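You operate a simulated robot arm through the tools that you are given. There is no shell and no other tool. Be economical: measure what you need, move in short steps, check, and stop when the job is done.

Carry out the task below with a simulated two-armed robot. There is one attempt and no reset: what you move stays moved.

JOB
Swap the snap magazine for the stud magazine and set a stud on the gold strap.
Fine: snap magazine in the blue cup; one stud, on the chalk mark; slide drawn out again, lever up; other straps bare and unmoved.
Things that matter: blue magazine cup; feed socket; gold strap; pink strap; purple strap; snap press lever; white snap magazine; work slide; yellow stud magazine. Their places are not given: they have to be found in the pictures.

Only the result counts: the job must be done as asked and must still hold three seconds after the hand-in. Knocking over, shifting, dropping, spilling or breaking anything else fails it.

ROBOT AND FRAMES
Two 7-joint arms with fingered hands on one trunk that stands fixed in place. Base frame: the origin is at the foot of the trunk, x ahead of it, y to its left, z up; the work surface is at about z = 900. Units: mm, rad, N and s.
The left shoulder is at [70, 162, 1396], the right one opposite. With the tool pointing down near the work surface each hand reaches from about 100 to 780 mm from the base axis, measured 20 degrees to its own side. Payload 4 kg a hand.
Tool frame (each hand has its own): the origin (TCP) lies between the finger pads and is the grasp point; the fingertips stand 26 mm ahead of it; z points along the fingers, y is the line along which they close. The gripper opens to 132 mm. The gripper's body begins 73 mm behind the TCP. The gripper is a hand of 4 fingers: y runs from the thumb to the fingers, the wrist lies at [0, 0, -224] in the tool frame.
Orientation is told as [roll, pitch, yaw] about the base's x, y, z axes, in that order, counted from this pose: with the fingers straight down and closing along the base's y, the tool's x points along the base's -x, its y along +y and its z along -z.

CONTROLS
- The arms move only by the tool send_rows. It takes "left_rows", "right_rows" or both (then of equal length, played together; a hand with none holds still); each is a list of rows, each a list of 2 entries, a list of its own where there are three numbers: the shift along the base's x, y, z in mm, then the turn, a rotation vector about the base's x, y, z in rad. In form: [[[dx, dy, dz], [wx, wy, wz]], ...]. A call has 1 to 12 rows; each row shifts and turns the commanded pose from where the row before left it. Each row takes 0.2 s and may step no farther than 50 mm and 0.15 rad from the row before; otherwise, the whole call is refused. A pose out of reach is approached as far as the arm can. The call stops where the force on the tool passes 40 N (or 10 N more than at its start, if that is more) or the arm is blocked; 0.2 s more then pass. In this call time passes only in rows, and 0.2 s behind the last. The reply holds the time, the measured pose of the TCP, the force on the tool along the base axes, the opening and the grip force, in the units named above and with some noise, with the torque about the TCP (base axes, N m) and any sound that the robot's microphone picked up.
- Cameras (640 x 400 px; columns grow to the right, rows downward): "scene" is now at [133.7, -30.6, 1616.8]; the picture's right is [-0.34, -0.94, 0.00], its down [-0.59, 0.21, -0.78] and it looks along [0.74, -0.26, -0.62] (base axes); focal length 364 px, centre (320, 200). "left" rides on the left gripper at [-73, 6, -94] in its tool frame; the picture's right is [-0.08, -1.00, 0.00], its down [0.78, -0.06, -0.62] and it looks along [0.62, -0.05, 0.79] (tool axes); focal length 230 px, centre (320, 200). "right" rides on the right gripper at [73, 6, -94] in its tool frame; the picture's right is [-0.08, 1.00, 0.00], its down [-0.78, -0.06, -0.62] and it looks along [-0.61, -0.05, 0.79] (tool axes); focal length 230 px, centre (320, 200).
- camera(camera): a new picture of that camera. It takes no simulated time.
- raise_lower(by): slides the trunk up (or, below 0, down) by that many mm; the arms and the scene camera ride with it, the base frame stays. It gives what a move gives, with no picture.
- finger_targets(finger1, finger2, finger3, thumb_bend, hand): sets how far each is bent, from 0 (flat) to 1 (curled in); at 0.3 the hand is open as for a grip, at 0.7 the pads meet at the TCP. One left out holds its place. A second passes; each finger stops where it meets its share of the squeeze, and holds until it gets a number again. It is the only way to open and close the hand. It gives what a move gives, with no picture; readings hold the bend of each and the force on the fingers (four entries, about 0 where the hand has none), thumb and palm.
- aim_head(pan, tilt): turns the head with the scene camera to pan (to the left, within 1.501 rad either way) and tilt (down, from -0.506 to 1.204), counted from straight ahead of the robot. It gives what a move gives.
- probe_pixels(camera, pixels): for up to 12 pixels [column, row] of the newest picture of that camera ("zoom" is the newest enlarged one), the place [x, y, z] in the base frame of the surface seen there, good to about 2 mm. It takes no simulated time.
- inspect(camera, box): a new picture of the part [left, top, right, bottom] of that camera's present view, enlarged. It takes no simulated time.
- sign_off(): hands the job in; it is judged then, once.

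Keep the steps short. Do not move on a guess: measure, check each grasp and each placing, and mend mistakes. In all there are 80 turns and 56 pictures (those below and enlarged ones count). Leave the grippers open and the arms clear of the work at the hand-in unless told otherwise, and finish with a single line.

The tools are called after "Request:" by a JSON object that holds its "fn" and its "kwargs". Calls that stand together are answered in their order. send_rows: Moves the arms, as the interface text tells. Its arguments: {"type":"object","properties":{"left_rows":{"type":"array","items":{"type":"array"}},"right_rows":{"type":"array","items":{"type":"array"}}},"required":[]} The other tools are called the same way: raise_lower (by) slides the trunk up or down; finger_targets (finger1, finger2, finger3, thumb_bend, hand) moves the fingers one by one; aim_head (pan, tilt) turns the head that bears the scene camera; camera (camera) takes a picture; probe_pixels (camera, pixels) gives the place of the surface under pixels of a picture; inspect (camera, box) takes an enlarged picture of a part of a camera's view; sign_off () hands the job in.

At the start:

```text
time: 0.0
left_tcp_pos: [408.9, -18.2, 1395.0]
left_ee_rot: [0.0, 0.0, 0.0]
left_contact_force: [-0.3, 0.0, 0.0]
left_wrist_torque: [0.01, -0.03, -0.01]
left_opening: 131.8
left_finger_force: 0.1
left_shape: jaw
left_bend: [0.3, 0.3, 0.3, 0.3]
left_finger forces: [0.1, 0.0, 0.0, 0.1, 0.0, 0.0]
right_tcp_pos: [330.2, -352.9, 1304.6]
right_ee_rot: [-0.001, 0.0, 0.0]
right_contact_force: [0.3, -0.4, 1.1]
right_wrist_torque: [0.0, -0.01, -0.03]
right_opening: 131.9
right_finger_force: 0.0
right_shape: jaw
right_bend: [0.3, 0.3, 0.3, 0.3]
right_finger forces: [0.0, 0.0, 0.1, 0.0, 0.0, 0.0]
trunk travel left (down, up): [-875.0, 65.0]
head pan, tilt: [-0.344, 0.674]
```

scene: 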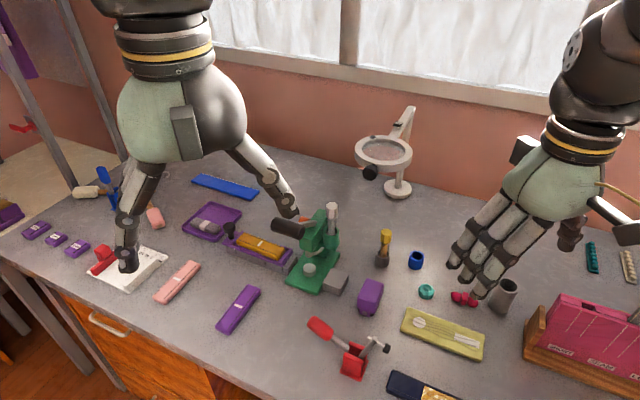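
right: 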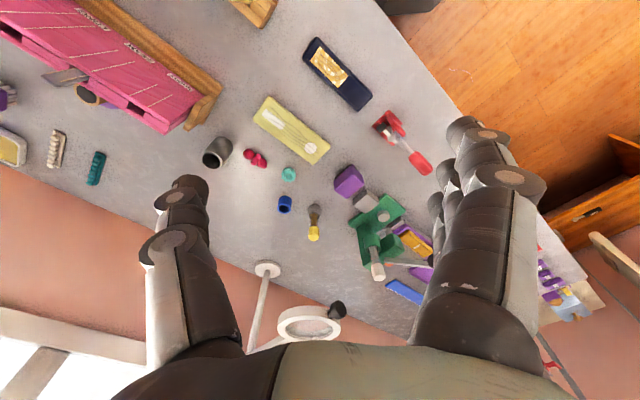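
left: 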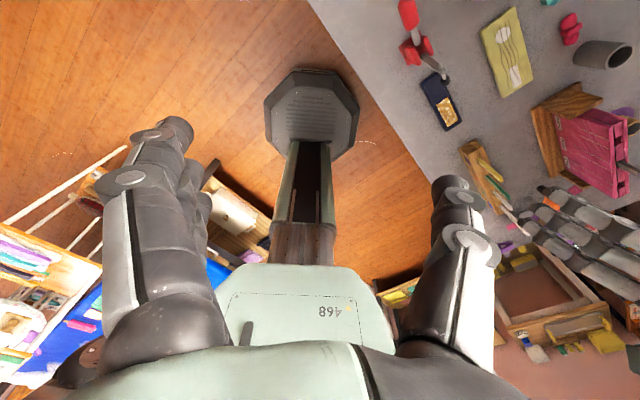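

I see a green machine near (320,250), which may be the snap press, and several straps. I'll enlarge the parts of the scene to identify them.

Request:
{"fn": "inspect", "kwargs": {"camera": "scene", "box": [200, 180, 400, 305]}}

Request:
{"fn": "inspect", "kwargs": {"camera": "scene", "box": [300, 220, 540, 370]}}

Request:
{"fn": "inspect", "kwargs": {"camera": "scene", "box": [0, 160, 280, 335]}}

```text
3.20 times, centred on (300, 242) of scene
```

zoom: 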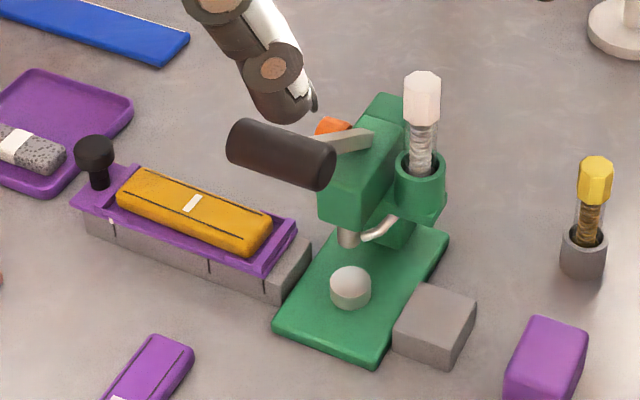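

```text
2.67 times, centred on (420, 295) of scene
```

zoom: 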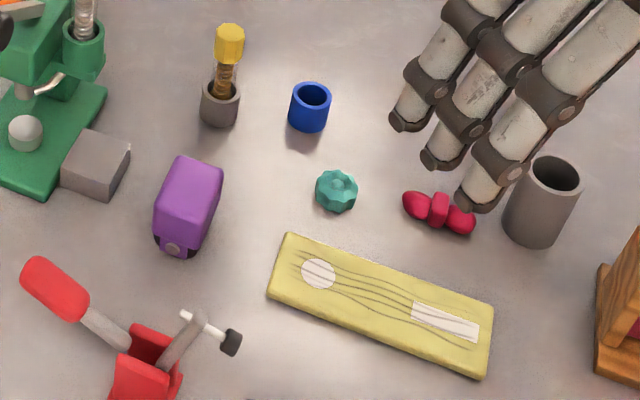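

```text
2.29 times, centred on (140, 248) of scene
```

zoom: 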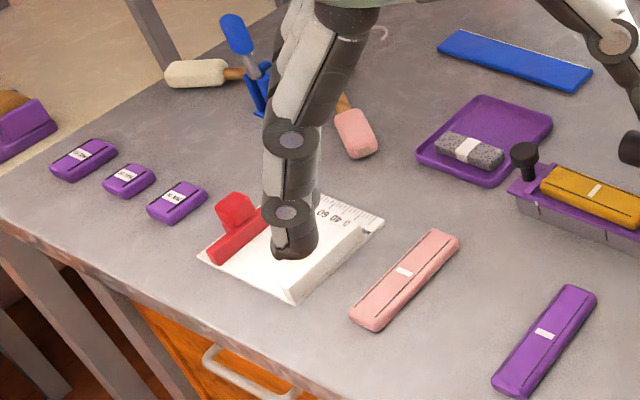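

Found so far: the press with the white magazine in its socket, the yellow magazine in a grey cup, the empty blue cup, and the gold strap on the purple slide. Next I'll measure these places.

Request:
{"fn": "inspect", "kwargs": {"camera": "scene", "box": [220, 185, 440, 322]}}

Request:
{"fn": "probe_pixels", "kwargs": {"camera": "scene", "pixels": [[332, 207], [386, 236], [416, 257], [309, 269], [340, 282], [260, 244], [230, 227], [290, 229], [290, 268], [304, 219], [238, 310], [176, 283]]}}

```text
2.91 times, centred on (330, 254) of scene
```

zoom: 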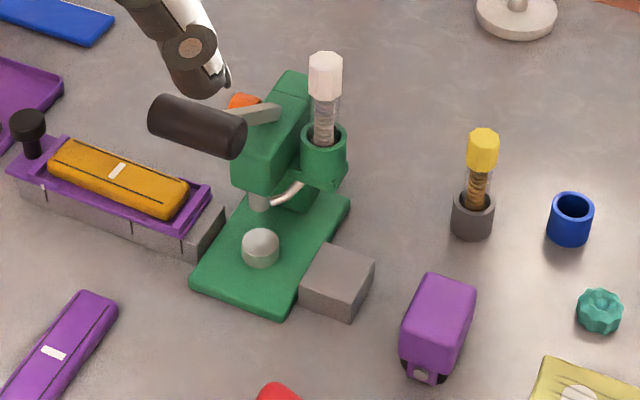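

```text
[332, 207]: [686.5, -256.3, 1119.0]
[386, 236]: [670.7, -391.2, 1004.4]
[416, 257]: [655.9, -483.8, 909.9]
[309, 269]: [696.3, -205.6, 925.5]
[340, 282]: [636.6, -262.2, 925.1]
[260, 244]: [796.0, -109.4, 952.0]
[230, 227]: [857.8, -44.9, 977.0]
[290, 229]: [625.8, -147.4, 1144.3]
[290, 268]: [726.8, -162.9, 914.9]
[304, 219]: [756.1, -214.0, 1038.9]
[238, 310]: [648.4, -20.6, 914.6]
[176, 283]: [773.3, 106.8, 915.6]
```

Request:
{"fn": "probe_pixels", "kwargs": {"camera": "zoom", "pixels": [[325, 57], [325, 90], [325, 115], [326, 135], [309, 136], [344, 140], [325, 175], [262, 192], [262, 235], [262, 255], [285, 195], [280, 107]]}}

Request:
{"fn": "probe_pixels", "kwargs": {"camera": "zoom", "pixels": [[170, 125], [230, 135], [244, 102], [482, 134], [482, 160], [478, 185], [460, 200], [490, 205], [572, 198], [553, 208], [590, 208], [472, 235]]}}

Request:
{"fn": "probe_pixels", "kwargs": {"camera": "zoom", "pixels": [[117, 171], [62, 145], [180, 203], [55, 160], [165, 210], [28, 118], [31, 147], [10, 170], [182, 240], [210, 190], [220, 215], [335, 262]]}}

```text
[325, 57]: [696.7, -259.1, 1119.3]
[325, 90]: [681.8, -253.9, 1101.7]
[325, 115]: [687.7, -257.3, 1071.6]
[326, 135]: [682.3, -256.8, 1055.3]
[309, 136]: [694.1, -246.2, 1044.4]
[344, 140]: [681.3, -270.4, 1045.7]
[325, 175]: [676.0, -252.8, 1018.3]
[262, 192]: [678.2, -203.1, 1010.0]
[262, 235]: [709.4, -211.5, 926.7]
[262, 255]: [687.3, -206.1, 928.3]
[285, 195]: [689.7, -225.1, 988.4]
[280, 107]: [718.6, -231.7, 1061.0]
```

```text
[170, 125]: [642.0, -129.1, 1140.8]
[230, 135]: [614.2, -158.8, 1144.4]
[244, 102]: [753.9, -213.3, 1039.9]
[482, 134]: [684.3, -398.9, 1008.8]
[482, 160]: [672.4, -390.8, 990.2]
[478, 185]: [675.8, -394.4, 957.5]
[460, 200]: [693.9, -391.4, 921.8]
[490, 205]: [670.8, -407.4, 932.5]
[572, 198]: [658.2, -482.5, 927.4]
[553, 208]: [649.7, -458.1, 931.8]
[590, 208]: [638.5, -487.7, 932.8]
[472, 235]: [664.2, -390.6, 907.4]
```

```text
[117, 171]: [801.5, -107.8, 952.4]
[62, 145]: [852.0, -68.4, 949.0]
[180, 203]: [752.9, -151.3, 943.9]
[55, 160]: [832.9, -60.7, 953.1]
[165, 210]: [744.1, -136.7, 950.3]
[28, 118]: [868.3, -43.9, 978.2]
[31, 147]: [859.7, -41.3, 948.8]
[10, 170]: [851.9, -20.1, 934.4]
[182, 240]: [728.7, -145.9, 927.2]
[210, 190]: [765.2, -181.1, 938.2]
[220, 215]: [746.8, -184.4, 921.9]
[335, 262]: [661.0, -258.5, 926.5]
```

The white magazine is at about (685,-257), head top z 1119. The yellow one is at (677,-394), the blue cup at (650,-478) and the ram near (690,-206). I'll move the right hand closer with a 40° yaw, staying high, and move the left hand out of the view.

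Request:
{"fn": "send_rows", "kwargs": {"right_rows": [[[40, 0, 10], [0, 0, 0.14]], [[40, 0, 10], [0, 0, 0.14]], [[40, 0, 10], [0, 0, 0.14]], [[40, 0, 0], [0, 0, 0.14]], [[30, 0, 0], [0, 0, 0.14]]], "left_rows": [[[-10, 35, 0], [0, 0, 0]], [[-10, 35, 0], [0, 0, 0]], [[-10, 35, 0], [0, 0, 0]], [[-10, 35, 0], [0, 0, 0]], [[-10, 35, 0], [0, 0, 0]]]}}

Request:
{"fn": "camera", "kwargs": {"camera": "right"}}

Request:
{"fn": "camera", "kwargs": {"camera": "scene"}}

```text
time: 1.2
left_tcp_pos: [356.6, 159.7, 1395.8]
left_ee_rot: [-0.002, 0.003, -0.001]
left_contact_force: [-0.1, 0.6, 0.1]
left_wrist_torque: [-0.02, 0.03, -0.02]
left_opening: 131.8
left_finger_force: 0.0
left_shape: jaw
left_bend: [0.3, 0.3, 0.3, 0.3]
left_finger forces: [0.0, 0.1, 0.1, 0.0, 0.0, 0.0]
right_tcp_pos: [523.8, -351.1, 1334.9]
right_ee_rot: [-0.001, 0.001, 0.699]
right_contact_force: [0.1, 0.0, 0.4]
right_wrist_torque: [-0.01, -0.01, 0.0]
right_opening: 131.7
right_finger_force: 0.1
right_shape: jaw
right_bend: [0.3, 0.3, 0.3, 0.3]
right_finger forces: [0.0, 0.0, 0.1, 0.0, 0.0, 0.0]
trunk travel left (down, up): [-875.0, 65.0]
head pan, tilt: [-0.344, 0.674]
```

```text
48 pictures are left
```

right: 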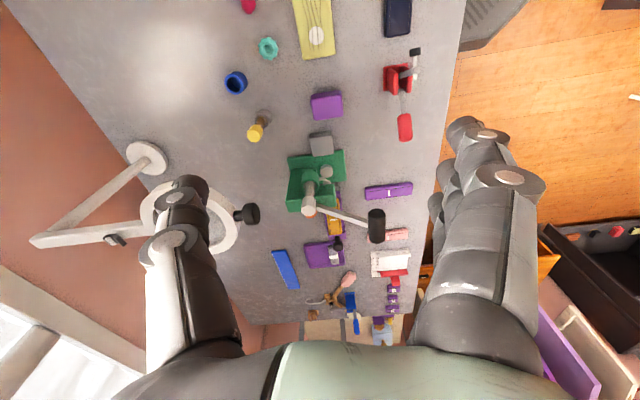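

```text
47 pictures are left
```

scene: 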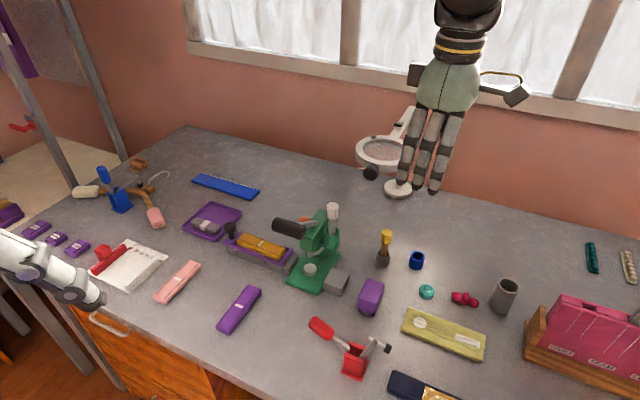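

Request:
{"fn": "inspect", "kwargs": {"camera": "right", "box": [230, 120, 410, 260]}}

Request:
{"fn": "inspect", "kwargs": {"camera": "scene", "box": [215, 190, 365, 300]}}

```text
2.86 times, centred on (320, 190) of right
```

zoom: 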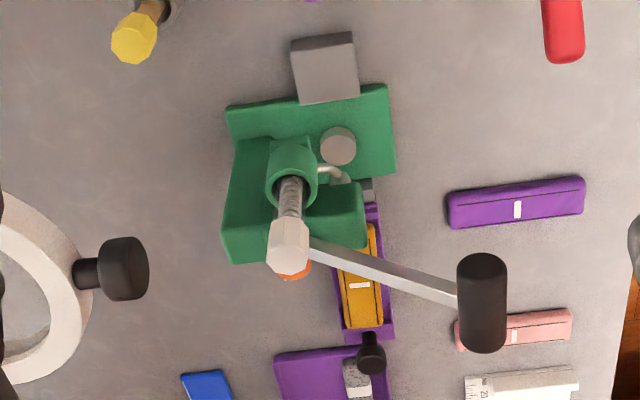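

```text
3.64 times, centred on (290, 245) of scene
```

zoom: 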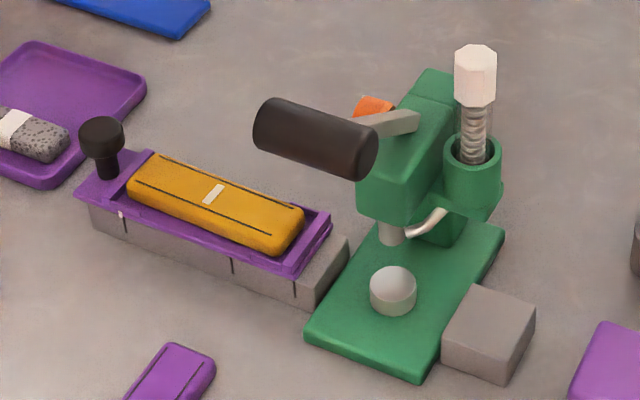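

Request:
{"fn": "probe_pixels", "kwargs": {"camera": "right", "pixels": [[345, 207.5], [357, 211], [370, 215], [385, 221]]}}

Request:
{"fn": "probe_pixels", "kwargs": {"camera": "zoom", "pixels": [[405, 122], [375, 128], [370, 104], [390, 105], [265, 115], [360, 160], [315, 115], [480, 300], [510, 345], [430, 80], [400, 190], [490, 55]]}}

```text
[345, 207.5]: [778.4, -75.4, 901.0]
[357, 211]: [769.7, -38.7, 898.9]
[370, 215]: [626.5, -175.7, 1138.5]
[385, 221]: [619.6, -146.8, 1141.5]
```

```text
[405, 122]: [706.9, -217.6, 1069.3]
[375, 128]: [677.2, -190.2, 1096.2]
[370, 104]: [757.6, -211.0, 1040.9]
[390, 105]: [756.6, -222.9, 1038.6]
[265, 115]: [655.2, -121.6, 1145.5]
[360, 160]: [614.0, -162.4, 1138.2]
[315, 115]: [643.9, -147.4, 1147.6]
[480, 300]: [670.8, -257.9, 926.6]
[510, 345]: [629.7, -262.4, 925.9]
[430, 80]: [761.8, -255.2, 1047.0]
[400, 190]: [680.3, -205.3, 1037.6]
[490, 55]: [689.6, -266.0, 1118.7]
```

The lever runs forward and up from the press body, with its handle at about (632,-144,1135). It's safest to grip the white cap with about 70° of yaw. First I'll measure the cups precisely in one close view.

Request:
{"fn": "inspect", "kwargs": {"camera": "scene", "box": [365, 225, 435, 272]}}

```text
8.51 times, centred on (400, 248) of scene
```

zoom: 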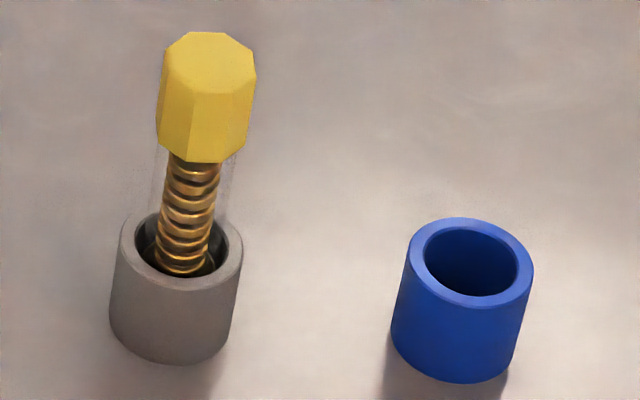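

Request:
{"fn": "probe_pixels", "kwargs": {"camera": "zoom", "pixels": [[472, 222], [415, 255], [526, 278], [462, 298], [440, 230], [510, 238], [500, 296], [424, 280]]}}

Request:
{"fn": "probe_pixels", "kwargs": {"camera": "zoom", "pixels": [[210, 60], [185, 36], [225, 36], [250, 68], [237, 85], [172, 78], [127, 250], [237, 245], [180, 286], [185, 140], [240, 140], [162, 100]]}}

```text
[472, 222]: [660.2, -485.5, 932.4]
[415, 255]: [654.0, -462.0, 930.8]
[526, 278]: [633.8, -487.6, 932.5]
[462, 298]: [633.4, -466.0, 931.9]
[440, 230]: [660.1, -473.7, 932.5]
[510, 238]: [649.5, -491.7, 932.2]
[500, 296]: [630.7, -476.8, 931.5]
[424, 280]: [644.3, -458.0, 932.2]
```

```text
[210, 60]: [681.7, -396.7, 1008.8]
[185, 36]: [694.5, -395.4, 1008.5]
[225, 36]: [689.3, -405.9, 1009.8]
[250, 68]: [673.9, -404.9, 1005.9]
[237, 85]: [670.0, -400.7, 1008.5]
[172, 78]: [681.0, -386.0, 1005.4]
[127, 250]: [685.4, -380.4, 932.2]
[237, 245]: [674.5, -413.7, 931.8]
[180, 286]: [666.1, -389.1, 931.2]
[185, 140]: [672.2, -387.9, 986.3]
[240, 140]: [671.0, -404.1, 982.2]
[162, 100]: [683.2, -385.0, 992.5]
```

Request:
{"fn": "inspect", "kwargs": {"camera": "scene", "box": [300, 197, 364, 243]}}

```text
8.70 times, centred on (332, 220) of scene
```

zoom: 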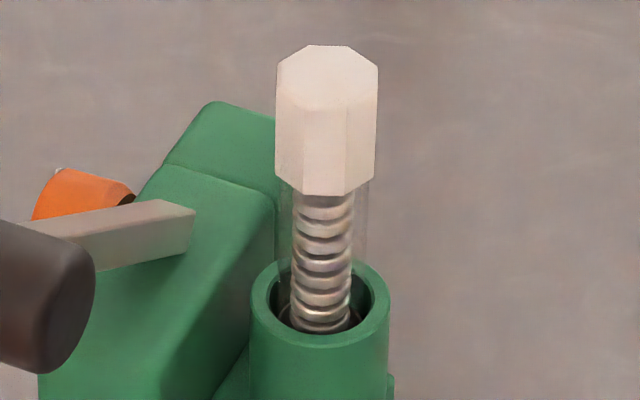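

Request:
{"fn": "probe_pixels", "kwargs": {"camera": "zoom", "pixels": [[310, 50], [345, 50], [372, 75], [374, 95], [290, 95], [280, 72], [325, 75], [355, 108], [315, 185], [262, 300], [378, 300], [320, 342]]}}

Request:
{"fn": "probe_pixels", "kwargs": {"camera": "zoom", "pixels": [[364, 270], [270, 270], [180, 215], [100, 225], [190, 240], [210, 110], [265, 130], [240, 200], [80, 190], [128, 197], [45, 200], [90, 265]]}}

```text
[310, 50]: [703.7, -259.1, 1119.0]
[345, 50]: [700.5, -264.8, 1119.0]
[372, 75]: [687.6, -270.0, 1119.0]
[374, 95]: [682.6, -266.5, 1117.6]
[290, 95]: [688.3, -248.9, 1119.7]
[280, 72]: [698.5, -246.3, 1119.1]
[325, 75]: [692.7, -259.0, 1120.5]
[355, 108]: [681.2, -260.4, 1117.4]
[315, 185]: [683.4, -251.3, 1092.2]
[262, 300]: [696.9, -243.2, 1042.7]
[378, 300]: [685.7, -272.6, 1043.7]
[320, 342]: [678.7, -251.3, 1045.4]
```

```text
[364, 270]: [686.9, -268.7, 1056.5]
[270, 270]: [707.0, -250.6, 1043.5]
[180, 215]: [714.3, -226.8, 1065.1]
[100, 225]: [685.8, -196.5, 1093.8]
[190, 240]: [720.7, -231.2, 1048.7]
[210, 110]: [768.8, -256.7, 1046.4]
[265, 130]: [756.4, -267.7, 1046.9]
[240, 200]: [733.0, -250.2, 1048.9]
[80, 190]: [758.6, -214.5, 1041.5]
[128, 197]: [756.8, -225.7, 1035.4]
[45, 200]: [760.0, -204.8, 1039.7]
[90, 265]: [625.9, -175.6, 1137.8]
```

The white cap centre is at (692,-258.5), z 1092–1119, and the socket rim is at z 1044. I'll preshape the right hand to an opening of about 66 mm and move it above the cap.

Request:
{"fn": "finger_targets", "kwargs": {"hand": "right", "finger1": 0.48, "finger2": 0.48, "finger3": 0.48, "thumb_bend": 0.48}}

Request:
{"fn": "send_rows", "kwargs": {"right_rows": [[[35, 18, -20], [0, 0, 0.13]], [[35, 18, -20], [0, 0, 0.13]], [[35, 18, -20], [0, 0, 0.13]], [[35, 18, -20], [0, 0, 0.13]], [[28, 20, -15], [0, 0, 0]], [[0, 0, 0], [0, 0, 0]]]}}

Request:
{"fn": "camera", "kwargs": {"camera": "right"}}

Request:
{"fn": "camera", "kwargs": {"camera": "scene"}}

```text
time: 2.2
left_tcp_pos: [357.9, 158.0, 1395.7]
left_ee_rot: [0.001, 0.0, 0.0]
left_contact_force: [-0.4, 0.4, 0.7]
left_wrist_torque: [0.02, -0.02, 0.02]
left_opening: 131.7
left_finger_force: 0.0
left_shape: jaw
left_bend: [0.3, 0.3, 0.3, 0.3]
left_finger forces: [0.0, 0.0, 0.0, 0.0, 0.1, 0.0]
right_tcp_pos: [521.6, -354.2, 1335.1]
right_ee_rot: [0.001, -0.001, 0.699]
right_contact_force: [0.6, 0.3, -0.7]
right_wrist_torque: [0.02, 0.0, -0.03]
right_opening: 77.9
right_finger_force: 0.0
right_shape: fingers
right_bend: [0.48, 0.48, 0.48, 0.48]
right_finger forces: [0.1, 0.0, 0.0, 0.0, 0.1, 0.1]
trunk travel left (down, up): [-875.0, 65.0]
head pan, tilt: [-0.344, 0.674]
```

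```text
time: 3.6
left_tcp_pos: [357.1, 158.0, 1395.2]
left_ee_rot: [0.001, 0.001, 0.0]
left_contact_force: [0.2, -0.9, 0.0]
left_wrist_torque: [0.03, -0.04, 0.01]
left_opening: 131.8
left_finger_force: 0.2
left_shape: jaw
left_bend: [0.3, 0.3, 0.3, 0.3]
left_finger forces: [0.0, 0.0, 0.0, 0.0, 0.0, 0.0]
right_tcp_pos: [616.0, -291.2, 1211.3]
right_ee_rot: [-0.001, -0.005, 1.22]
right_contact_force: [-0.1, -0.2, 0.1]
right_wrist_torque: [-0.01, 0.0, -0.01]
right_opening: 77.7
right_finger_force: 0.0
right_shape: fingers
right_bend: [0.48, 0.48, 0.48, 0.48]
right_finger forces: [0.0, 0.0, 0.0, 0.0, 0.0, 0.1]
right hand out of reach, approached as far as the arm can: row 2, 3, 4, 5
trunk travel left (down, up): [-875.0, 65.0]
head pan, tilt: [-0.344, 0.674]
```

```text
42 pictures are left
```

right: 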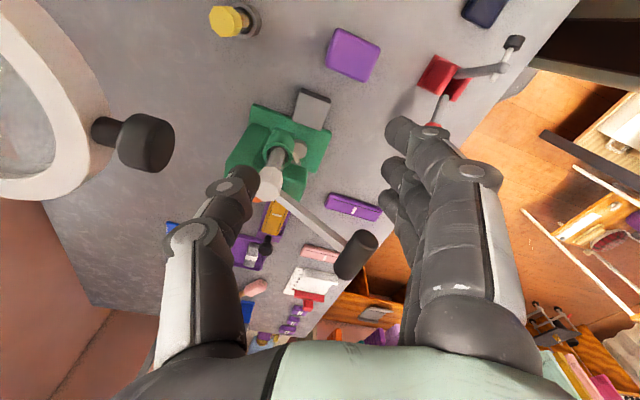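

```text
41 pictures are left
```

scene: 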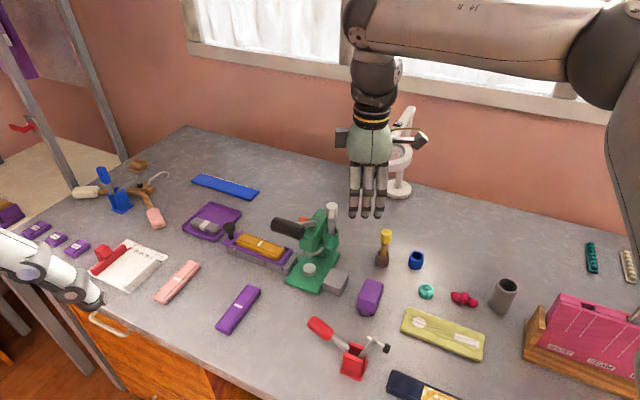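

The reach ran out at (616,-291,1211), since the wrist was high next to the shoulder. I'll see if going a little lower helps, moving in small steps while keeping clear of the lever.

Request:
{"fn": "send_rows", "kwargs": {"right_rows": [[[20, 8, -10], [0, 0, 0]], [[20, 8, -10], [0, 0, 0]]]}}

```text
time: 4.2
left_tcp_pos: [358.2, 158.0, 1395.3]
left_ee_rot: [0.0, 0.0, 0.0]
left_contact_force: [-0.7, 0.9, -0.2]
left_wrist_torque: [0.02, -0.01, -0.01]
left_opening: 131.9
left_finger_force: 0.1
left_shape: jaw
left_bend: [0.3, 0.3, 0.3, 0.3]
left_finger forces: [0.0, 0.1, 0.0, 0.1, 0.0, 0.0]
right_tcp_pos: [621.0, -290.2, 1188.3]
right_ee_rot: [-0.002, -0.004, 1.219]
right_contact_force: [-0.1, 0.3, 0.1]
right_wrist_torque: [0.0, 0.01, 0.03]
right_opening: 77.8
right_finger_force: 0.0
right_shape: fingers
right_bend: [0.48, 0.48, 0.48, 0.48]
right_finger forces: [0.0, 0.1, 0.1, 0.1, 0.0, 0.1]
right hand out of reach, approached as far as the arm can: row 1, 2
trunk travel left (down, up): [-875.0, 65.0]
head pan, tilt: [-0.344, 0.674]
```

The cap is out of reach with the hand vertical, so I'll use yaw ≈ 43° and tilt 0.5 rad about the closing axis. This brings the wrist back toward the robot and raises the fingers on the lever side. I'll reorient first and check, then move over the cap.

Request:
{"fn": "send_rows", "kwargs": {"right_rows": [[[-8, 0, 10], [0, 0, -0.117]], [[-8, 0, 10], [0, 0, -0.117]], [[0, 0, 10], [0, 0, -0.117]], [[0, 0, 5], [0, 0, -0.118]], [[0, 0, 0], [0.085, -0.091, 0]], [[0, 0, 0], [0.085, -0.091, 0]], [[0, 0, 0], [0.085, -0.091, 0]], [[0, 0, 0], [0.085, -0.091, 0]]]}}

```text
time: 6.0
left_tcp_pos: [355.8, 156.6, 1395.4]
left_ee_rot: [0.002, 0.0, 0.001]
left_contact_force: [-0.7, -0.5, 0.2]
left_wrist_torque: [0.03, -0.04, -0.02]
left_opening: 131.8
left_finger_force: 0.0
left_shape: jaw
left_bend: [0.3, 0.3, 0.3, 0.3]
left_finger forces: [0.0, 0.0, 0.0, 0.0, 0.0, 0.0]
right_tcp_pos: [604.1, -290.9, 1222.5]
right_ee_rot: [0.002, -0.503, 0.75]
right_contact_force: [-0.1, 0.1, 0.4]
right_wrist_torque: [0.0, 0.0, -0.03]
right_opening: 77.8
right_finger_force: 0.1
right_shape: fingers
right_bend: [0.48, 0.48, 0.48, 0.48]
right_finger forces: [0.0, 0.0, 0.0, 0.0, 0.0, 0.0]
trunk travel left (down, up): [-875.0, 65.0]
head pan, tilt: [-0.344, 0.674]
```

The orientation came out as planned. I'll narrow the fingers slightly and move above the cap at z 1175.

Request:
{"fn": "finger_targets", "kwargs": {"hand": "right", "finger1": 0.53, "finger2": 0.53, "finger3": 0.53, "thumb_bend": 0.53}}

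Request:
{"fn": "send_rows", "kwargs": {"right_rows": [[[30, 11, 0], [0, 0, 0]], [[30, 11, -10], [0, 0, 0]], [[28, 10, -38], [0, 0, 0]], [[0, 0, 0], [0, 0, 0]]]}}

Request:
{"fn": "inspect", "kwargs": {"camera": "scene", "box": [230, 110, 430, 300]}}

Request:
{"fn": "camera", "kwargs": {"camera": "right"}}

```text
time: 7.0
left_tcp_pos: [356.7, 158.5, 1395.0]
left_ee_rot: [0.0, 0.001, 0.0]
left_contact_force: [0.2, 0.5, -0.1]
left_wrist_torque: [-0.01, 0.01, 0.03]
left_opening: 132.1
left_finger_force: 0.0
left_shape: jaw
left_bend: [0.3, 0.3, 0.3, 0.3]
left_finger forces: [0.0, 0.0, 0.1, 0.0, 0.1, 0.0]
right_tcp_pos: [605.6, -289.8, 1222.0]
right_ee_rot: [0.001, -0.497, 0.751]
right_contact_force: [0.0, 0.3, 0.4]
right_wrist_torque: [0.0, 0.01, 0.0]
right_opening: 61.7
right_finger_force: 0.0
right_shape: fingers
right_bend: [0.53, 0.53, 0.53, 0.53]
right_finger forces: [0.1, 0.0, 0.1, 0.0, 0.0, 0.0]
trunk travel left (down, up): [-875.0, 65.0]
head pan, tilt: [-0.344, 0.674]
```

```text
time: 8.0
left_tcp_pos: [356.9, 157.8, 1394.8]
left_ee_rot: [0.002, 0.001, 0.001]
left_contact_force: [-0.3, 0.7, -0.2]
left_wrist_torque: [0.0, 0.0, 0.0]
left_opening: 131.9
left_finger_force: 0.0
left_shape: jaw
left_bend: [0.3, 0.3, 0.3, 0.3]
left_finger forces: [0.0, 0.0, 0.0, 0.0, 0.0, 0.0]
right_tcp_pos: [693.6, -260.5, 1175.9]
right_ee_rot: [0.002, -0.5, 0.749]
right_contact_force: [-0.8, -0.6, -0.2]
right_wrist_torque: [-0.01, 0.01, 0.01]
right_opening: 61.5
right_finger_force: 0.0
right_shape: fingers
right_bend: [0.53, 0.53, 0.53, 0.53]
right_finger forces: [0.0, 0.0, 0.0, 0.0, 0.1, 0.0]
trunk travel left (down, up): [-875.0, 65.0]
head pan, tilt: [-0.344, 0.674]
```

```text
2.11 times, centred on (330, 205) of scene
```

zoom: 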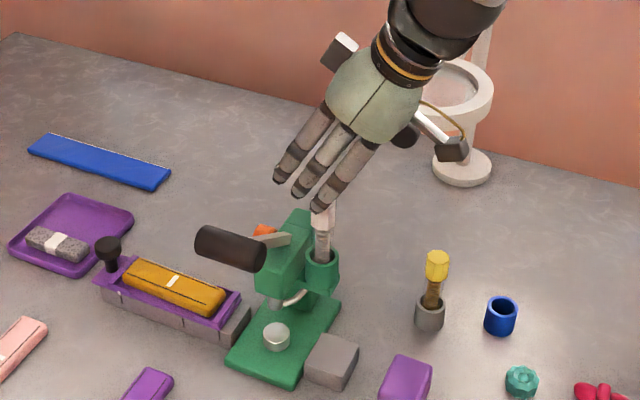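

```text
39 pictures are left
```

right: 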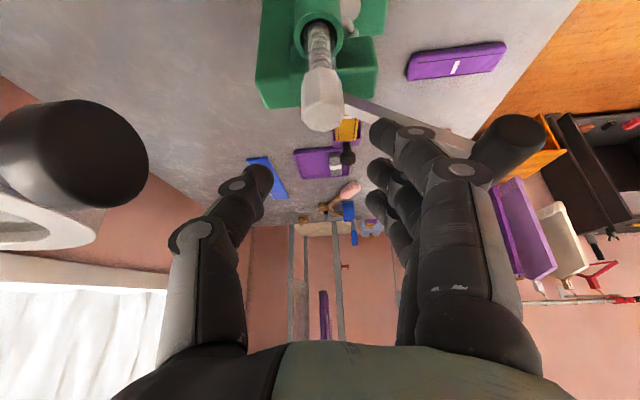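

The hand is above the cap. The magnifier's black knob looks large in the right view at (80,155), so I'll check how close it is.

Request:
{"fn": "probe_pixels", "kwargs": {"camera": "right", "pixels": [[80, 150], [130, 150], [30, 220], [500, 150], [390, 130], [250, 185], [322, 110]]}}

```text
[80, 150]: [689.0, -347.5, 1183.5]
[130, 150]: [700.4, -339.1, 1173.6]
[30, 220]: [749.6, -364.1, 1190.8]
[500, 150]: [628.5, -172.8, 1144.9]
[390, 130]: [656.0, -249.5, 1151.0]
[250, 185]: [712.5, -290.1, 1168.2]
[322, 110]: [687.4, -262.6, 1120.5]
```

The knob at about (690,-350,1184) would touch the palm on the way down at this yaw. I'll retreat, rotate to yaw ≈ -15° with the same forward tilt, which keeps the thumb side clear, and come back over the cap.

Request:
{"fn": "send_rows", "kwargs": {"right_rows": [[[-28, -10, 38], [0, 0, 0]], [[-30, -10, 10], [0, 0, 0]], [[-30, -8, 0], [0, 0, 0]], [[0, 0, 0], [0, 0, -0.144]], [[0, 0, 0], [0, 0, -0.144]], [[0, 0, 0], [0, 0, -0.144]], [[0, 0, 0], [0, 0, -0.144]], [[0, 0, 0], [0, 0, -0.144]], [[0, 0, 0], [0, 0, -0.144]], [[0, 0, 0], [0, 0, -0.144]]]}}

Request:
{"fn": "send_rows", "kwargs": {"right_rows": [[[30, 10, 0], [0, 0, 0]], [[30, 10, -10], [0, 0, 0]], [[26, 10, -38], [0, 0, 0]], [[0, 0, 0], [0, 0, 0]]]}}

Request:
{"fn": "camera", "kwargs": {"camera": "right"}}

```text
time: 10.2
left_tcp_pos: [356.9, 160.1, 1395.8]
left_ee_rot: [-0.002, 0.001, 0.0]
left_contact_force: [0.7, 0.2, -0.3]
left_wrist_torque: [-0.01, 0.01, 0.01]
left_opening: 131.9
left_finger_force: 0.0
left_shape: jaw
left_bend: [0.3, 0.3, 0.3, 0.3]
left_finger forces: [0.1, 0.1, 0.0, 0.1, 0.0, 0.1]
right_tcp_pos: [605.8, -284.2, 1222.7]
right_ee_rot: [0.002, -0.498, -0.26]
right_contact_force: [0.2, 0.0, 0.6]
right_wrist_torque: [-0.04, 0.02, -0.03]
right_opening: 61.5
right_finger_force: 0.1
right_shape: fingers
right_bend: [0.53, 0.53, 0.53, 0.53]
right_finger forces: [0.0, 0.1, 0.1, 0.0, 0.0, 0.0]
trunk travel left (down, up): [-875.0, 65.0]
head pan, tilt: [-0.344, 0.674]
```

```text
time: 11.2
left_tcp_pos: [355.8, 158.4, 1394.7]
left_ee_rot: [0.0, 0.001, 0.001]
left_contact_force: [0.2, -0.1, 0.6]
left_wrist_torque: [0.02, 0.01, -0.01]
left_opening: 131.9
left_finger_force: 0.2
left_shape: jaw
left_bend: [0.3, 0.3, 0.3, 0.3]
left_finger forces: [0.1, 0.1, 0.1, 0.0, 0.1, 0.0]
right_tcp_pos: [689.1, -258.8, 1173.2]
right_ee_rot: [0.0, -0.499, -0.259]
right_contact_force: [-0.7, -0.2, 0.3]
right_wrist_torque: [0.0, -0.04, -0.02]
right_opening: 61.7
right_finger_force: 0.0
right_shape: fingers
right_bend: [0.53, 0.53, 0.53, 0.53]
right_finger forces: [0.0, 0.0, 0.0, 0.1, 0.1, 0.1]
trunk travel left (down, up): [-875.0, 65.0]
head pan, tilt: [-0.344, 0.674]
```

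```text
38 pictures are left
```

right: 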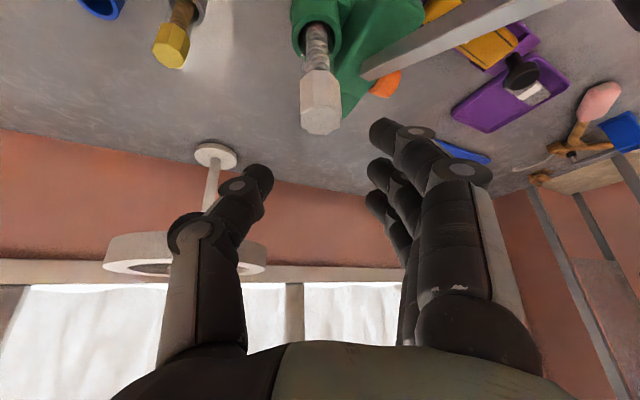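

The thumb now has clear space. I'll narrow the opening a bit to stay off the lever arm and descend onto the cap in small steps.

Request:
{"fn": "finger_targets", "kwargs": {"hand": "right", "finger1": 0.57, "finger2": 0.57, "finger3": 0.57, "thumb_bend": 0.55}}

Request:
{"fn": "send_rows", "kwargs": {"right_rows": [[[2, 0, -15], [0, 0, 0]], [[0, 0, -15], [0, 0, 0]], [[0, 0, -10], [0, 0, 0]], [[0, 0, 0], [0, 0, 0]]]}}

Request:
{"fn": "camera", "kwargs": {"camera": "right"}}

Request:
{"fn": "inspect", "kwargs": {"camera": "scene", "box": [280, 140, 400, 230]}}

```text
time: 12.2
left_tcp_pos: [357.2, 158.1, 1394.3]
left_ee_rot: [-0.001, -0.001, 0.0]
left_contact_force: [-0.4, 0.2, 0.4]
left_wrist_torque: [0.0, 0.03, 0.01]
left_opening: 131.7
left_finger_force: 0.1
left_shape: jaw
left_bend: [0.3, 0.3, 0.3, 0.3]
left_finger forces: [0.0, 0.0, 0.0, 0.0, 0.0, 0.1]
right_tcp_pos: [690.0, -258.8, 1172.4]
right_ee_rot: [0.002, -0.498, -0.256]
right_contact_force: [0.8, 0.0, -0.4]
right_wrist_torque: [0.01, 0.03, 0.0]
right_opening: 53.8
right_finger_force: 0.1
right_shape: fingers
right_bend: [0.56, 0.56, 0.56, 0.55]
right_finger forces: [0.1, 0.0, 0.0, 0.1, 0.0, 0.0]
trunk travel left (down, up): [-875.0, 65.0]
head pan, tilt: [-0.344, 0.674]
```

```text
time: 13.2
left_tcp_pos: [356.1, 157.9, 1395.3]
left_ee_rot: [0.0, -0.002, 0.001]
left_contact_force: [0.1, -0.1, -0.2]
left_wrist_torque: [0.02, 0.01, -0.01]
left_opening: 132.1
left_finger_force: 0.0
left_shape: jaw
left_bend: [0.3, 0.3, 0.3, 0.3]
left_finger forces: [0.0, 0.0, 0.0, 0.1, 0.0, 0.0]
right_tcp_pos: [687.6, -260.1, 1135.9]
right_ee_rot: [0.004, -0.5, -0.258]
right_contact_force: [0.2, 0.2, 1.1]
right_wrist_torque: [0.01, 0.04, 0.01]
right_opening: 53.6
right_finger_force: 0.0
right_shape: fingers
right_bend: [0.56, 0.56, 0.56, 0.55]
right_finger forces: [0.0, 0.0, 0.0, 0.0, 0.1, 0.0]
right hand out of reach, approached as far as the arm can: row 3
trunk travel left (down, up): [-875.0, 65.0]
head pan, tilt: [-0.344, 0.674]
```

```text
37 pictures are left
```

right: 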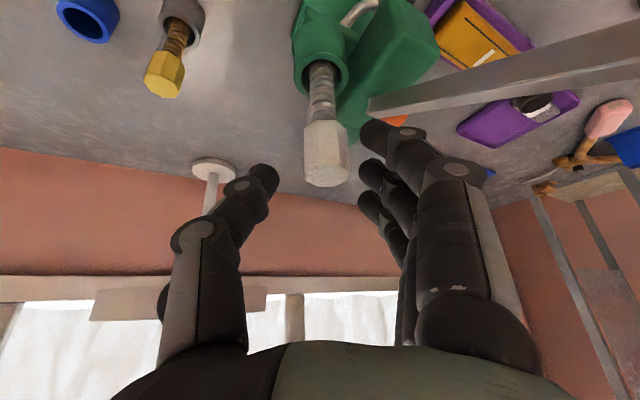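

```text
4.44 times, centred on (340, 185) of scene
```

zoom: 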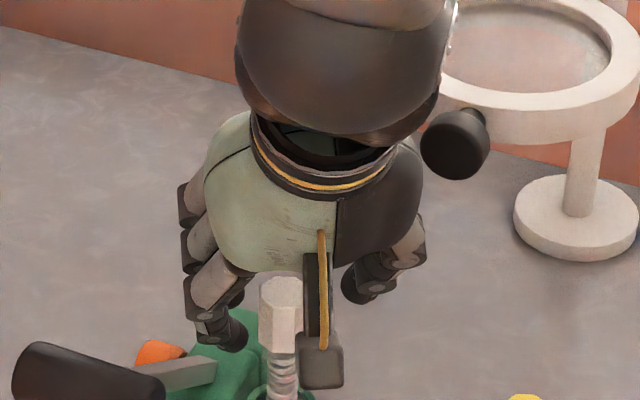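

At z 1136 the arm again nears its limit, so I'll go back up, add 0.2 rad of forward tilt and come down again.

Request:
{"fn": "send_rows", "kwargs": {"right_rows": [[[0, 0, 20], [0, 0, 0]], [[0, 0, 20], [-0.0257, -0.0966, 0]], [[0, 0, 0], [-0.0257, -0.0966, 0]], [[3, 0, 0], [0, 0, 0]], [[0, 0, -15], [0, 0, 0]], [[0, 0, -15], [0, 0, 0]], [[0, 0, -10], [0, 0, 0]], [[0, 0, 0], [0, 0, 0]]]}}

```text
time: 15.0
left_tcp_pos: [354.7, 157.3, 1395.3]
left_ee_rot: [0.0, 0.001, 0.001]
left_contact_force: [-0.1, 0.1, -0.2]
left_wrist_torque: [-0.02, 0.04, -0.01]
left_opening: 131.8
left_finger_force: 0.1
left_shape: jaw
left_bend: [0.3, 0.3, 0.3, 0.3]
left_finger forces: [0.1, 0.1, 0.0, 0.1, 0.0, 0.0]
right_tcp_pos: [691.4, -260.1, 1138.6]
right_ee_rot: [-0.001, -0.699, -0.258]
right_contact_force: [1.2, 0.5, -1.0]
right_wrist_torque: [0.02, -0.04, -0.02]
right_opening: 53.6
right_finger_force: 0.1
right_shape: fingers
right_bend: [0.56, 0.56, 0.56, 0.55]
right_finger forces: [0.1, 0.1, 0.1, 0.1, 0.0, 0.0]
trunk travel left (down, up): [-875.0, 65.0]
head pan, tilt: [-0.344, 0.674]
```

Reach is fine now. I'll bring the fingers a little closer to the cap (0.60) for lever clearance, then lower to z ≈ 1111.

Request:
{"fn": "finger_targets", "kwargs": {"hand": "right", "finger1": 0.6, "finger2": 0.6, "finger3": 0.6}}

Request:
{"fn": "send_rows", "kwargs": {"right_rows": [[[1, 1, -10], [0, 0, 0]], [[0, 0, -10], [0, 0, 0]], [[0, 0, -8], [0, 0, 0]], [[0, 0, 0], [0, 0, 0]]]}}

Request:
{"fn": "inspect", "kwargs": {"camera": "right", "box": [220, 50, 460, 220]}}

Request:
{"fn": "inspect", "kwargs": {"camera": "scene", "box": [280, 150, 380, 240]}}

```text
time: 16.0
left_tcp_pos: [355.8, 158.4, 1394.2]
left_ee_rot: [0.001, 0.0, 0.0]
left_contact_force: [-1.0, -0.5, 1.2]
left_wrist_torque: [-0.01, -0.01, -0.04]
left_opening: 132.2
left_finger_force: 0.1
left_shape: jaw
left_bend: [0.3, 0.3, 0.3, 0.3]
left_finger forces: [0.0, 0.1, 0.1, 0.1, 0.0, 0.0]
right_tcp_pos: [692.1, -259.6, 1137.8]
right_ee_rot: [-0.001, -0.699, -0.256]
right_contact_force: [-0.1, -1.9, 0.2]
right_wrist_torque: [0.01, 0.0, 0.02]
right_opening: 47.5
right_finger_force: 0.1
right_shape: fingers
right_bend: [0.6, 0.6, 0.6, 0.55]
right_finger forces: [0.1, 0.0, 0.0, 0.0, 0.1, 0.1]
trunk travel left (down, up): [-875.0, 65.0]
head pan, tilt: [-0.344, 0.674]
```

```text
time: 17.0
left_tcp_pos: [357.0, 158.4, 1395.3]
left_ee_rot: [0.0, 0.001, 0.0]
left_contact_force: [0.8, 0.2, -0.2]
left_wrist_torque: [0.01, -0.02, -0.03]
left_opening: 131.6
left_finger_force: 0.0
left_shape: jaw
left_bend: [0.3, 0.3, 0.3, 0.3]
left_finger forces: [0.0, 0.0, 0.1, 0.1, 0.0, 0.0]
right_tcp_pos: [689.4, -263.3, 1112.0]
right_ee_rot: [0.002, -0.699, -0.257]
right_contact_force: [0.3, 1.4, -0.1]
right_wrist_torque: [0.06, -0.02, -0.01]
right_opening: 48.4
right_finger_force: 0.0
right_shape: fingers
right_bend: [0.59, 0.6, 0.6, 0.55]
right_finger forces: [0.7, 0.0, 0.1, 0.0, 0.0, 0.0]
right hand out of reach, approached as far as the arm can: row 3
trunk travel left (down, up): [-875.0, 65.0]
head pan, tilt: [-0.344, 0.674]
```

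```text
2.35 times, centred on (340, 135) of right
```

zoom: 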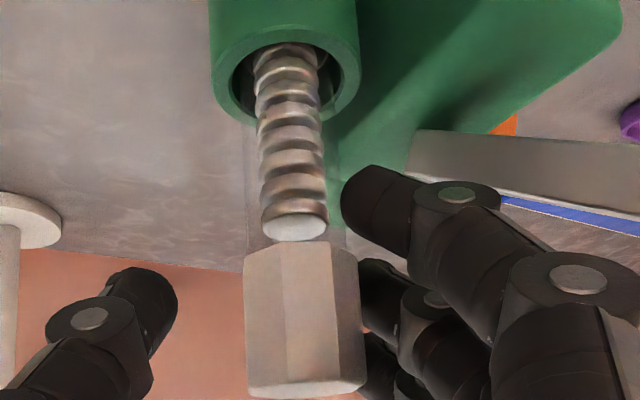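

```text
4.44 times, centred on (330, 195) of scene
```

zoom: 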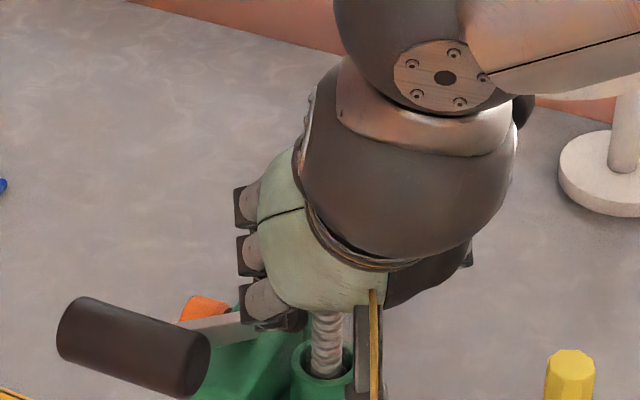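

The arm is limited when low relative to the shoulder, so I'll go back up, correct x and y, and use the trunk to come down with a more comfortable arm pose.

Request:
{"fn": "send_rows", "kwargs": {"right_rows": [[[0, 0, 20], [0, 0, 0]], [[0, 0, 20], [0, 0, 0]], [[0, 0, 20], [0, 0, 0]], [[0, 0, 0], [0, 0, 0]]]}}

```text
time: 18.0
left_tcp_pos: [356.0, 157.5, 1394.7]
left_ee_rot: [0.001, 0.001, 0.0]
left_contact_force: [0.2, 0.0, -0.2]
left_wrist_torque: [0.02, -0.03, 0.03]
left_opening: 132.0
left_finger_force: 0.2
left_shape: jaw
left_bend: [0.3, 0.3, 0.3, 0.3]
left_finger forces: [0.0, 0.1, 0.0, 0.0, 0.1, 0.1]
right_tcp_pos: [689.0, -263.6, 1172.8]
right_ee_rot: [0.001, -0.697, -0.257]
right_contact_force: [0.0, -0.3, 0.1]
right_wrist_torque: [-0.01, -0.01, 0.0]
right_opening: 47.8
right_finger_force: 0.1
right_shape: fingers
right_bend: [0.6, 0.6, 0.6, 0.55]
right_finger forces: [0.0, 0.0, 0.0, 0.0, 0.0, 0.0]
trunk travel left (down, up): [-875.0, 65.0]
head pan, tilt: [-0.344, 0.674]
```

Request:
{"fn": "send_rows", "kwargs": {"right_rows": [[[3, 4.5, 0], [0, 0, 0]], [[0, 0, 0], [0, 0, 0]]]}}

Request:
{"fn": "raise_lower", "kwargs": {"by": -30}}

```text
time: 18.6
left_tcp_pos: [357.5, 158.0, 1395.8]
left_ee_rot: [0.001, -0.001, 0.001]
left_contact_force: [0.0, -0.6, -0.3]
left_wrist_torque: [-0.05, 0.0, 0.01]
left_opening: 131.9
left_finger_force: 0.1
left_shape: jaw
left_bend: [0.3, 0.3, 0.3, 0.3]
left_finger forces: [0.0, 0.1, 0.1, 0.0, 0.0, 0.1]
right_tcp_pos: [691.5, -258.8, 1171.0]
right_ee_rot: [0.0, -0.697, -0.257]
right_contact_force: [-0.5, 0.4, -0.5]
right_wrist_torque: [0.02, -0.01, 0.01]
right_opening: 47.5
right_finger_force: 0.1
right_shape: fingers
right_bend: [0.6, 0.6, 0.6, 0.55]
right_finger forces: [0.0, 0.1, 0.1, 0.0, 0.1, 0.0]
trunk travel left (down, up): [-875.0, 65.0]
head pan, tilt: [-0.344, 0.674]
```

```text
time: 19.4
left_tcp_pos: [356.6, 157.1, 1365.7]
left_ee_rot: [0.001, 0.0, 0.001]
left_contact_force: [-0.9, 0.4, 0.8]
left_wrist_torque: [-0.01, -0.03, 0.01]
left_opening: 131.9
left_finger_force: 0.1
left_shape: jaw
left_bend: [0.3, 0.3, 0.3, 0.3]
left_finger forces: [0.0, 0.0, 0.0, 0.0, 0.0, 0.1]
right_tcp_pos: [691.5, -259.4, 1141.8]
right_ee_rot: [0.0, -0.698, -0.257]
right_contact_force: [0.1, 0.2, -0.2]
right_wrist_torque: [-0.02, 0.0, 0.01]
right_opening: 47.8
right_finger_force: 0.1
right_shape: fingers
right_bend: [0.6, 0.6, 0.6, 0.55]
right_finger forces: [0.1, 0.0, 0.1, 0.0, 0.0, 0.0]
trunk travel left (down, up): [-845.0, 95.0]
head pan, tilt: [-0.344, 0.674]
```

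That works and the pose holds while the trunk moves. I'll go down another 31 mm and look.

Request:
{"fn": "raise_lower", "kwargs": {"by": -31}}

Request:
{"fn": "inspect", "kwargs": {"camera": "right", "box": [220, 50, 460, 220]}}

```text
time: 20.1
left_tcp_pos: [356.4, 158.4, 1334.9]
left_ee_rot: [0.0, 0.0, -0.002]
left_contact_force: [0.8, -0.3, -0.4]
left_wrist_torque: [0.05, 0.01, 0.01]
left_opening: 131.7
left_finger_force: 0.0
left_shape: jaw
left_bend: [0.3, 0.3, 0.3, 0.3]
left_finger forces: [0.0, 0.1, 0.0, 0.0, 0.0, 0.0]
right_tcp_pos: [692.1, -259.3, 1110.8]
right_ee_rot: [0.001, -0.7, -0.257]
right_contact_force: [-0.3, -0.1, 0.3]
right_wrist_torque: [-0.04, -0.01, 0.01]
right_opening: 47.5
right_finger_force: 0.0
right_shape: fingers
right_bend: [0.6, 0.6, 0.6, 0.55]
right_finger forces: [0.1, 0.0, 0.0, 0.0, 0.0, 0.0]
trunk travel left (down, up): [-814.0, 126.0]
head pan, tilt: [-0.344, 0.674]
```

```text
2.35 times, centred on (340, 135) of right
```

zoom: 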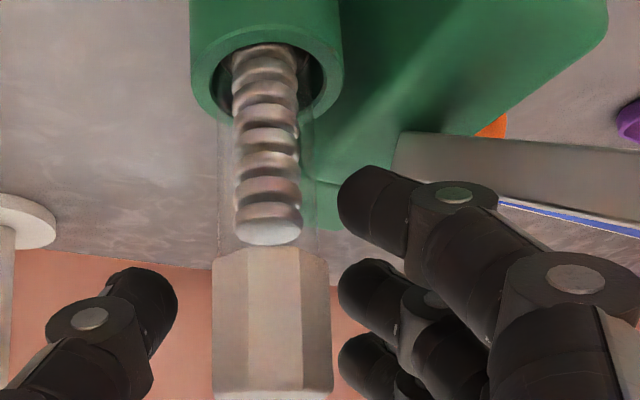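

The cap sits between the thumb and fingers 2 and 3, while finger 1 is at tube level. I'll close the thumb and fingers 2 and 3 on the cap.

Request:
{"fn": "finger_targets", "kwargs": {"hand": "right", "finger2": 0.75, "finger3": 0.75, "thumb_bend": 0.75}}

Request:
{"fn": "inspect", "kwargs": {"camera": "right", "box": [220, 50, 460, 220]}}

```text
time: 21.1
left_tcp_pos: [357.6, 157.9, 1333.9]
left_ee_rot: [0.0, -0.001, 0.001]
left_contact_force: [-0.2, -0.4, -0.1]
left_wrist_torque: [0.03, 0.02, 0.0]
left_opening: 132.2
left_finger_force: 0.1
left_shape: jaw
left_bend: [0.3, 0.3, 0.3, 0.3]
left_finger forces: [0.1, 0.0, 0.1, 0.0, 0.0, 0.1]
right_tcp_pos: [693.2, -259.9, 1110.6]
right_ee_rot: [-0.002, -0.698, -0.256]
right_contact_force: [0.4, -1.6, -0.2]
right_wrist_torque: [-0.04, 0.0, -0.03]
right_opening: 25.2
right_finger_force: 0.1
right_shape: fingers
right_bend: [0.6, 0.74, 0.75, 0.72]
right_finger forces: [0.1, 0.0, 0.0, 0.0, 0.1, 0.0]
trunk travel left (down, up): [-814.0, 126.0]
head pan, tilt: [-0.344, 0.674]
```

```text
2.35 times, centred on (340, 135) of right
```

zoom: 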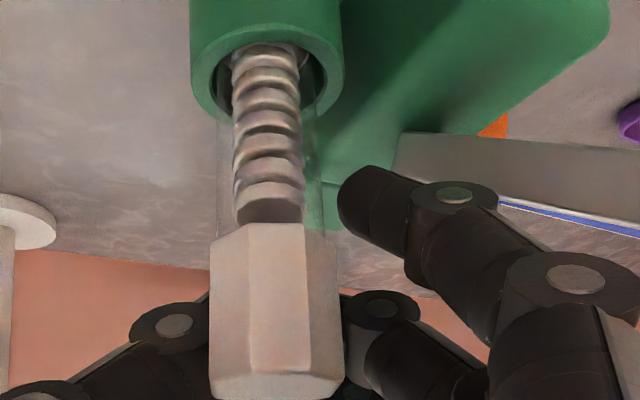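

The force reads zero and the fingertips vanish behind the cap. I'll measure where the cap is relative to the fingers.

Request:
{"fn": "probe_pixels", "kwargs": {"camera": "zoom", "pixels": [[275, 300], [230, 300], [325, 300], [270, 388], [270, 235], [160, 325], [200, 345], [385, 310], [360, 340], [270, 205], [310, 100], [380, 190]]}}

Request:
{"fn": "inspect", "kwargs": {"camera": "scene", "box": [280, 130, 380, 220]}}

```text
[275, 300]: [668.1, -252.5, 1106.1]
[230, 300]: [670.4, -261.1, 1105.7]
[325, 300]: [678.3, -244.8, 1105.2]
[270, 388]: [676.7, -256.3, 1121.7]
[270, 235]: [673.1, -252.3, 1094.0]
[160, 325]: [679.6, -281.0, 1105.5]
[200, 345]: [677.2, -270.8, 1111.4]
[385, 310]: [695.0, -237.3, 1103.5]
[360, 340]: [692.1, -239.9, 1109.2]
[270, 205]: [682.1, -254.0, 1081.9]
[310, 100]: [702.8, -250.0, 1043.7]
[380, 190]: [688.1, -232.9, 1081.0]
```

```text
4.44 times, centred on (330, 175) of scene
```

zoom: 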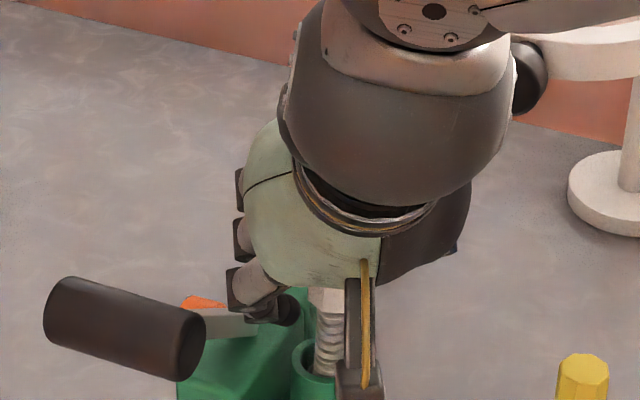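

The fingers closed behind the cap's centre and pushed it toward the robot, because the fingertips lead forward at this tilt. I'll open and check that it settles back.

Request:
{"fn": "finger_targets", "kwargs": {"hand": "right", "finger2": 0.6, "finger3": 0.6, "thumb_bend": 0.55}}

Request:
{"fn": "send_rows", "kwargs": {"right_rows": [[[0, 0, 6], [0.032, 0.121, 0]], [[-2, 0, 0], [0.032, 0.121, 0]], [[-2, 0, 0], [0, 0, 0]], [[0, 0, 0], [0, 0, 0]]]}}

Request:
{"fn": "inspect", "kwargs": {"camera": "right", "box": [220, 50, 460, 220]}}

```text
time: 22.1
left_tcp_pos: [356.7, 158.0, 1332.9]
left_ee_rot: [0.002, 0.002, 0.002]
left_contact_force: [0.2, 0.6, -0.5]
left_wrist_torque: [0.0, -0.01, -0.01]
left_opening: 131.8
left_finger_force: 0.1
left_shape: jaw
left_bend: [0.3, 0.3, 0.3, 0.3]
left_finger forces: [0.1, 0.0, 0.0, 0.0, 0.0, 0.0]
right_tcp_pos: [691.4, -257.8, 1110.3]
right_ee_rot: [0.0, -0.699, -0.255]
right_contact_force: [0.2, 0.7, 0.3]
right_wrist_torque: [0.02, 0.01, 0.02]
right_opening: 46.9
right_finger_force: 0.1
right_shape: fingers
right_bend: [0.6, 0.6, 0.6, 0.55]
right_finger forces: [0.0, 0.0, 0.0, 0.1, 0.0, 0.1]
trunk travel left (down, up): [-814.0, 126.0]
head pan, tilt: [-0.344, 0.674]
```

```text
time: 23.1
left_tcp_pos: [356.8, 157.2, 1334.0]
left_ee_rot: [0.0, 0.0, 0.0]
left_contact_force: [-0.8, -0.7, -0.1]
left_wrist_torque: [-0.01, 0.02, -0.03]
left_opening: 131.8
left_finger_force: 0.1
left_shape: jaw
left_bend: [0.3, 0.3, 0.3, 0.3]
left_finger forces: [0.1, 0.0, 0.1, 0.1, 0.0, 0.0]
right_tcp_pos: [687.8, -259.4, 1116.8]
right_ee_rot: [0.0, -0.447, -0.256]
right_contact_force: [0.1, -0.8, 0.4]
right_wrist_torque: [-0.04, 0.0, 0.02]
right_opening: 46.7
right_finger_force: 0.0
right_shape: fingers
right_bend: [0.6, 0.6, 0.6, 0.55]
right_finger forces: [0.0, 0.0, 0.0, 0.0, 0.0, 0.0]
trunk travel left (down, up): [-814.0, 126.0]
head pan, tilt: [-0.344, 0.674]
```

```text
2.35 times, centred on (340, 135) of right
```

zoom: 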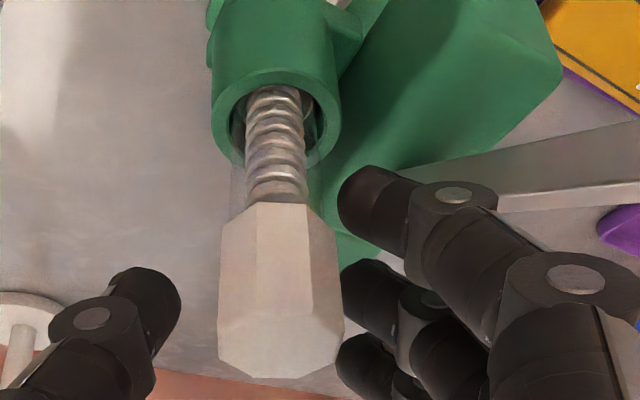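

Request:
{"fn": "probe_pixels", "kwargs": {"camera": "zoom", "pixels": [[275, 360], [245, 355], [310, 355], [275, 300], [285, 220], [230, 300], [330, 300], [280, 345], [275, 185], [360, 195], [360, 280], [140, 295]]}}

```text
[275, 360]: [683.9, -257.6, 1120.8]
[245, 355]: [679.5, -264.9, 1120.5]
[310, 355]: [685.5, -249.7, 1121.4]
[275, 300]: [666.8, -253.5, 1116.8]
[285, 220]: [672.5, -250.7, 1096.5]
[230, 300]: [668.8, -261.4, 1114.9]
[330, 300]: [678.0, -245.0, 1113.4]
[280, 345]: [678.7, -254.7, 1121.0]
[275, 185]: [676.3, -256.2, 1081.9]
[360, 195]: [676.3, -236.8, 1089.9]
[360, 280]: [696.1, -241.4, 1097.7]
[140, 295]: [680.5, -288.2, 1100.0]
```

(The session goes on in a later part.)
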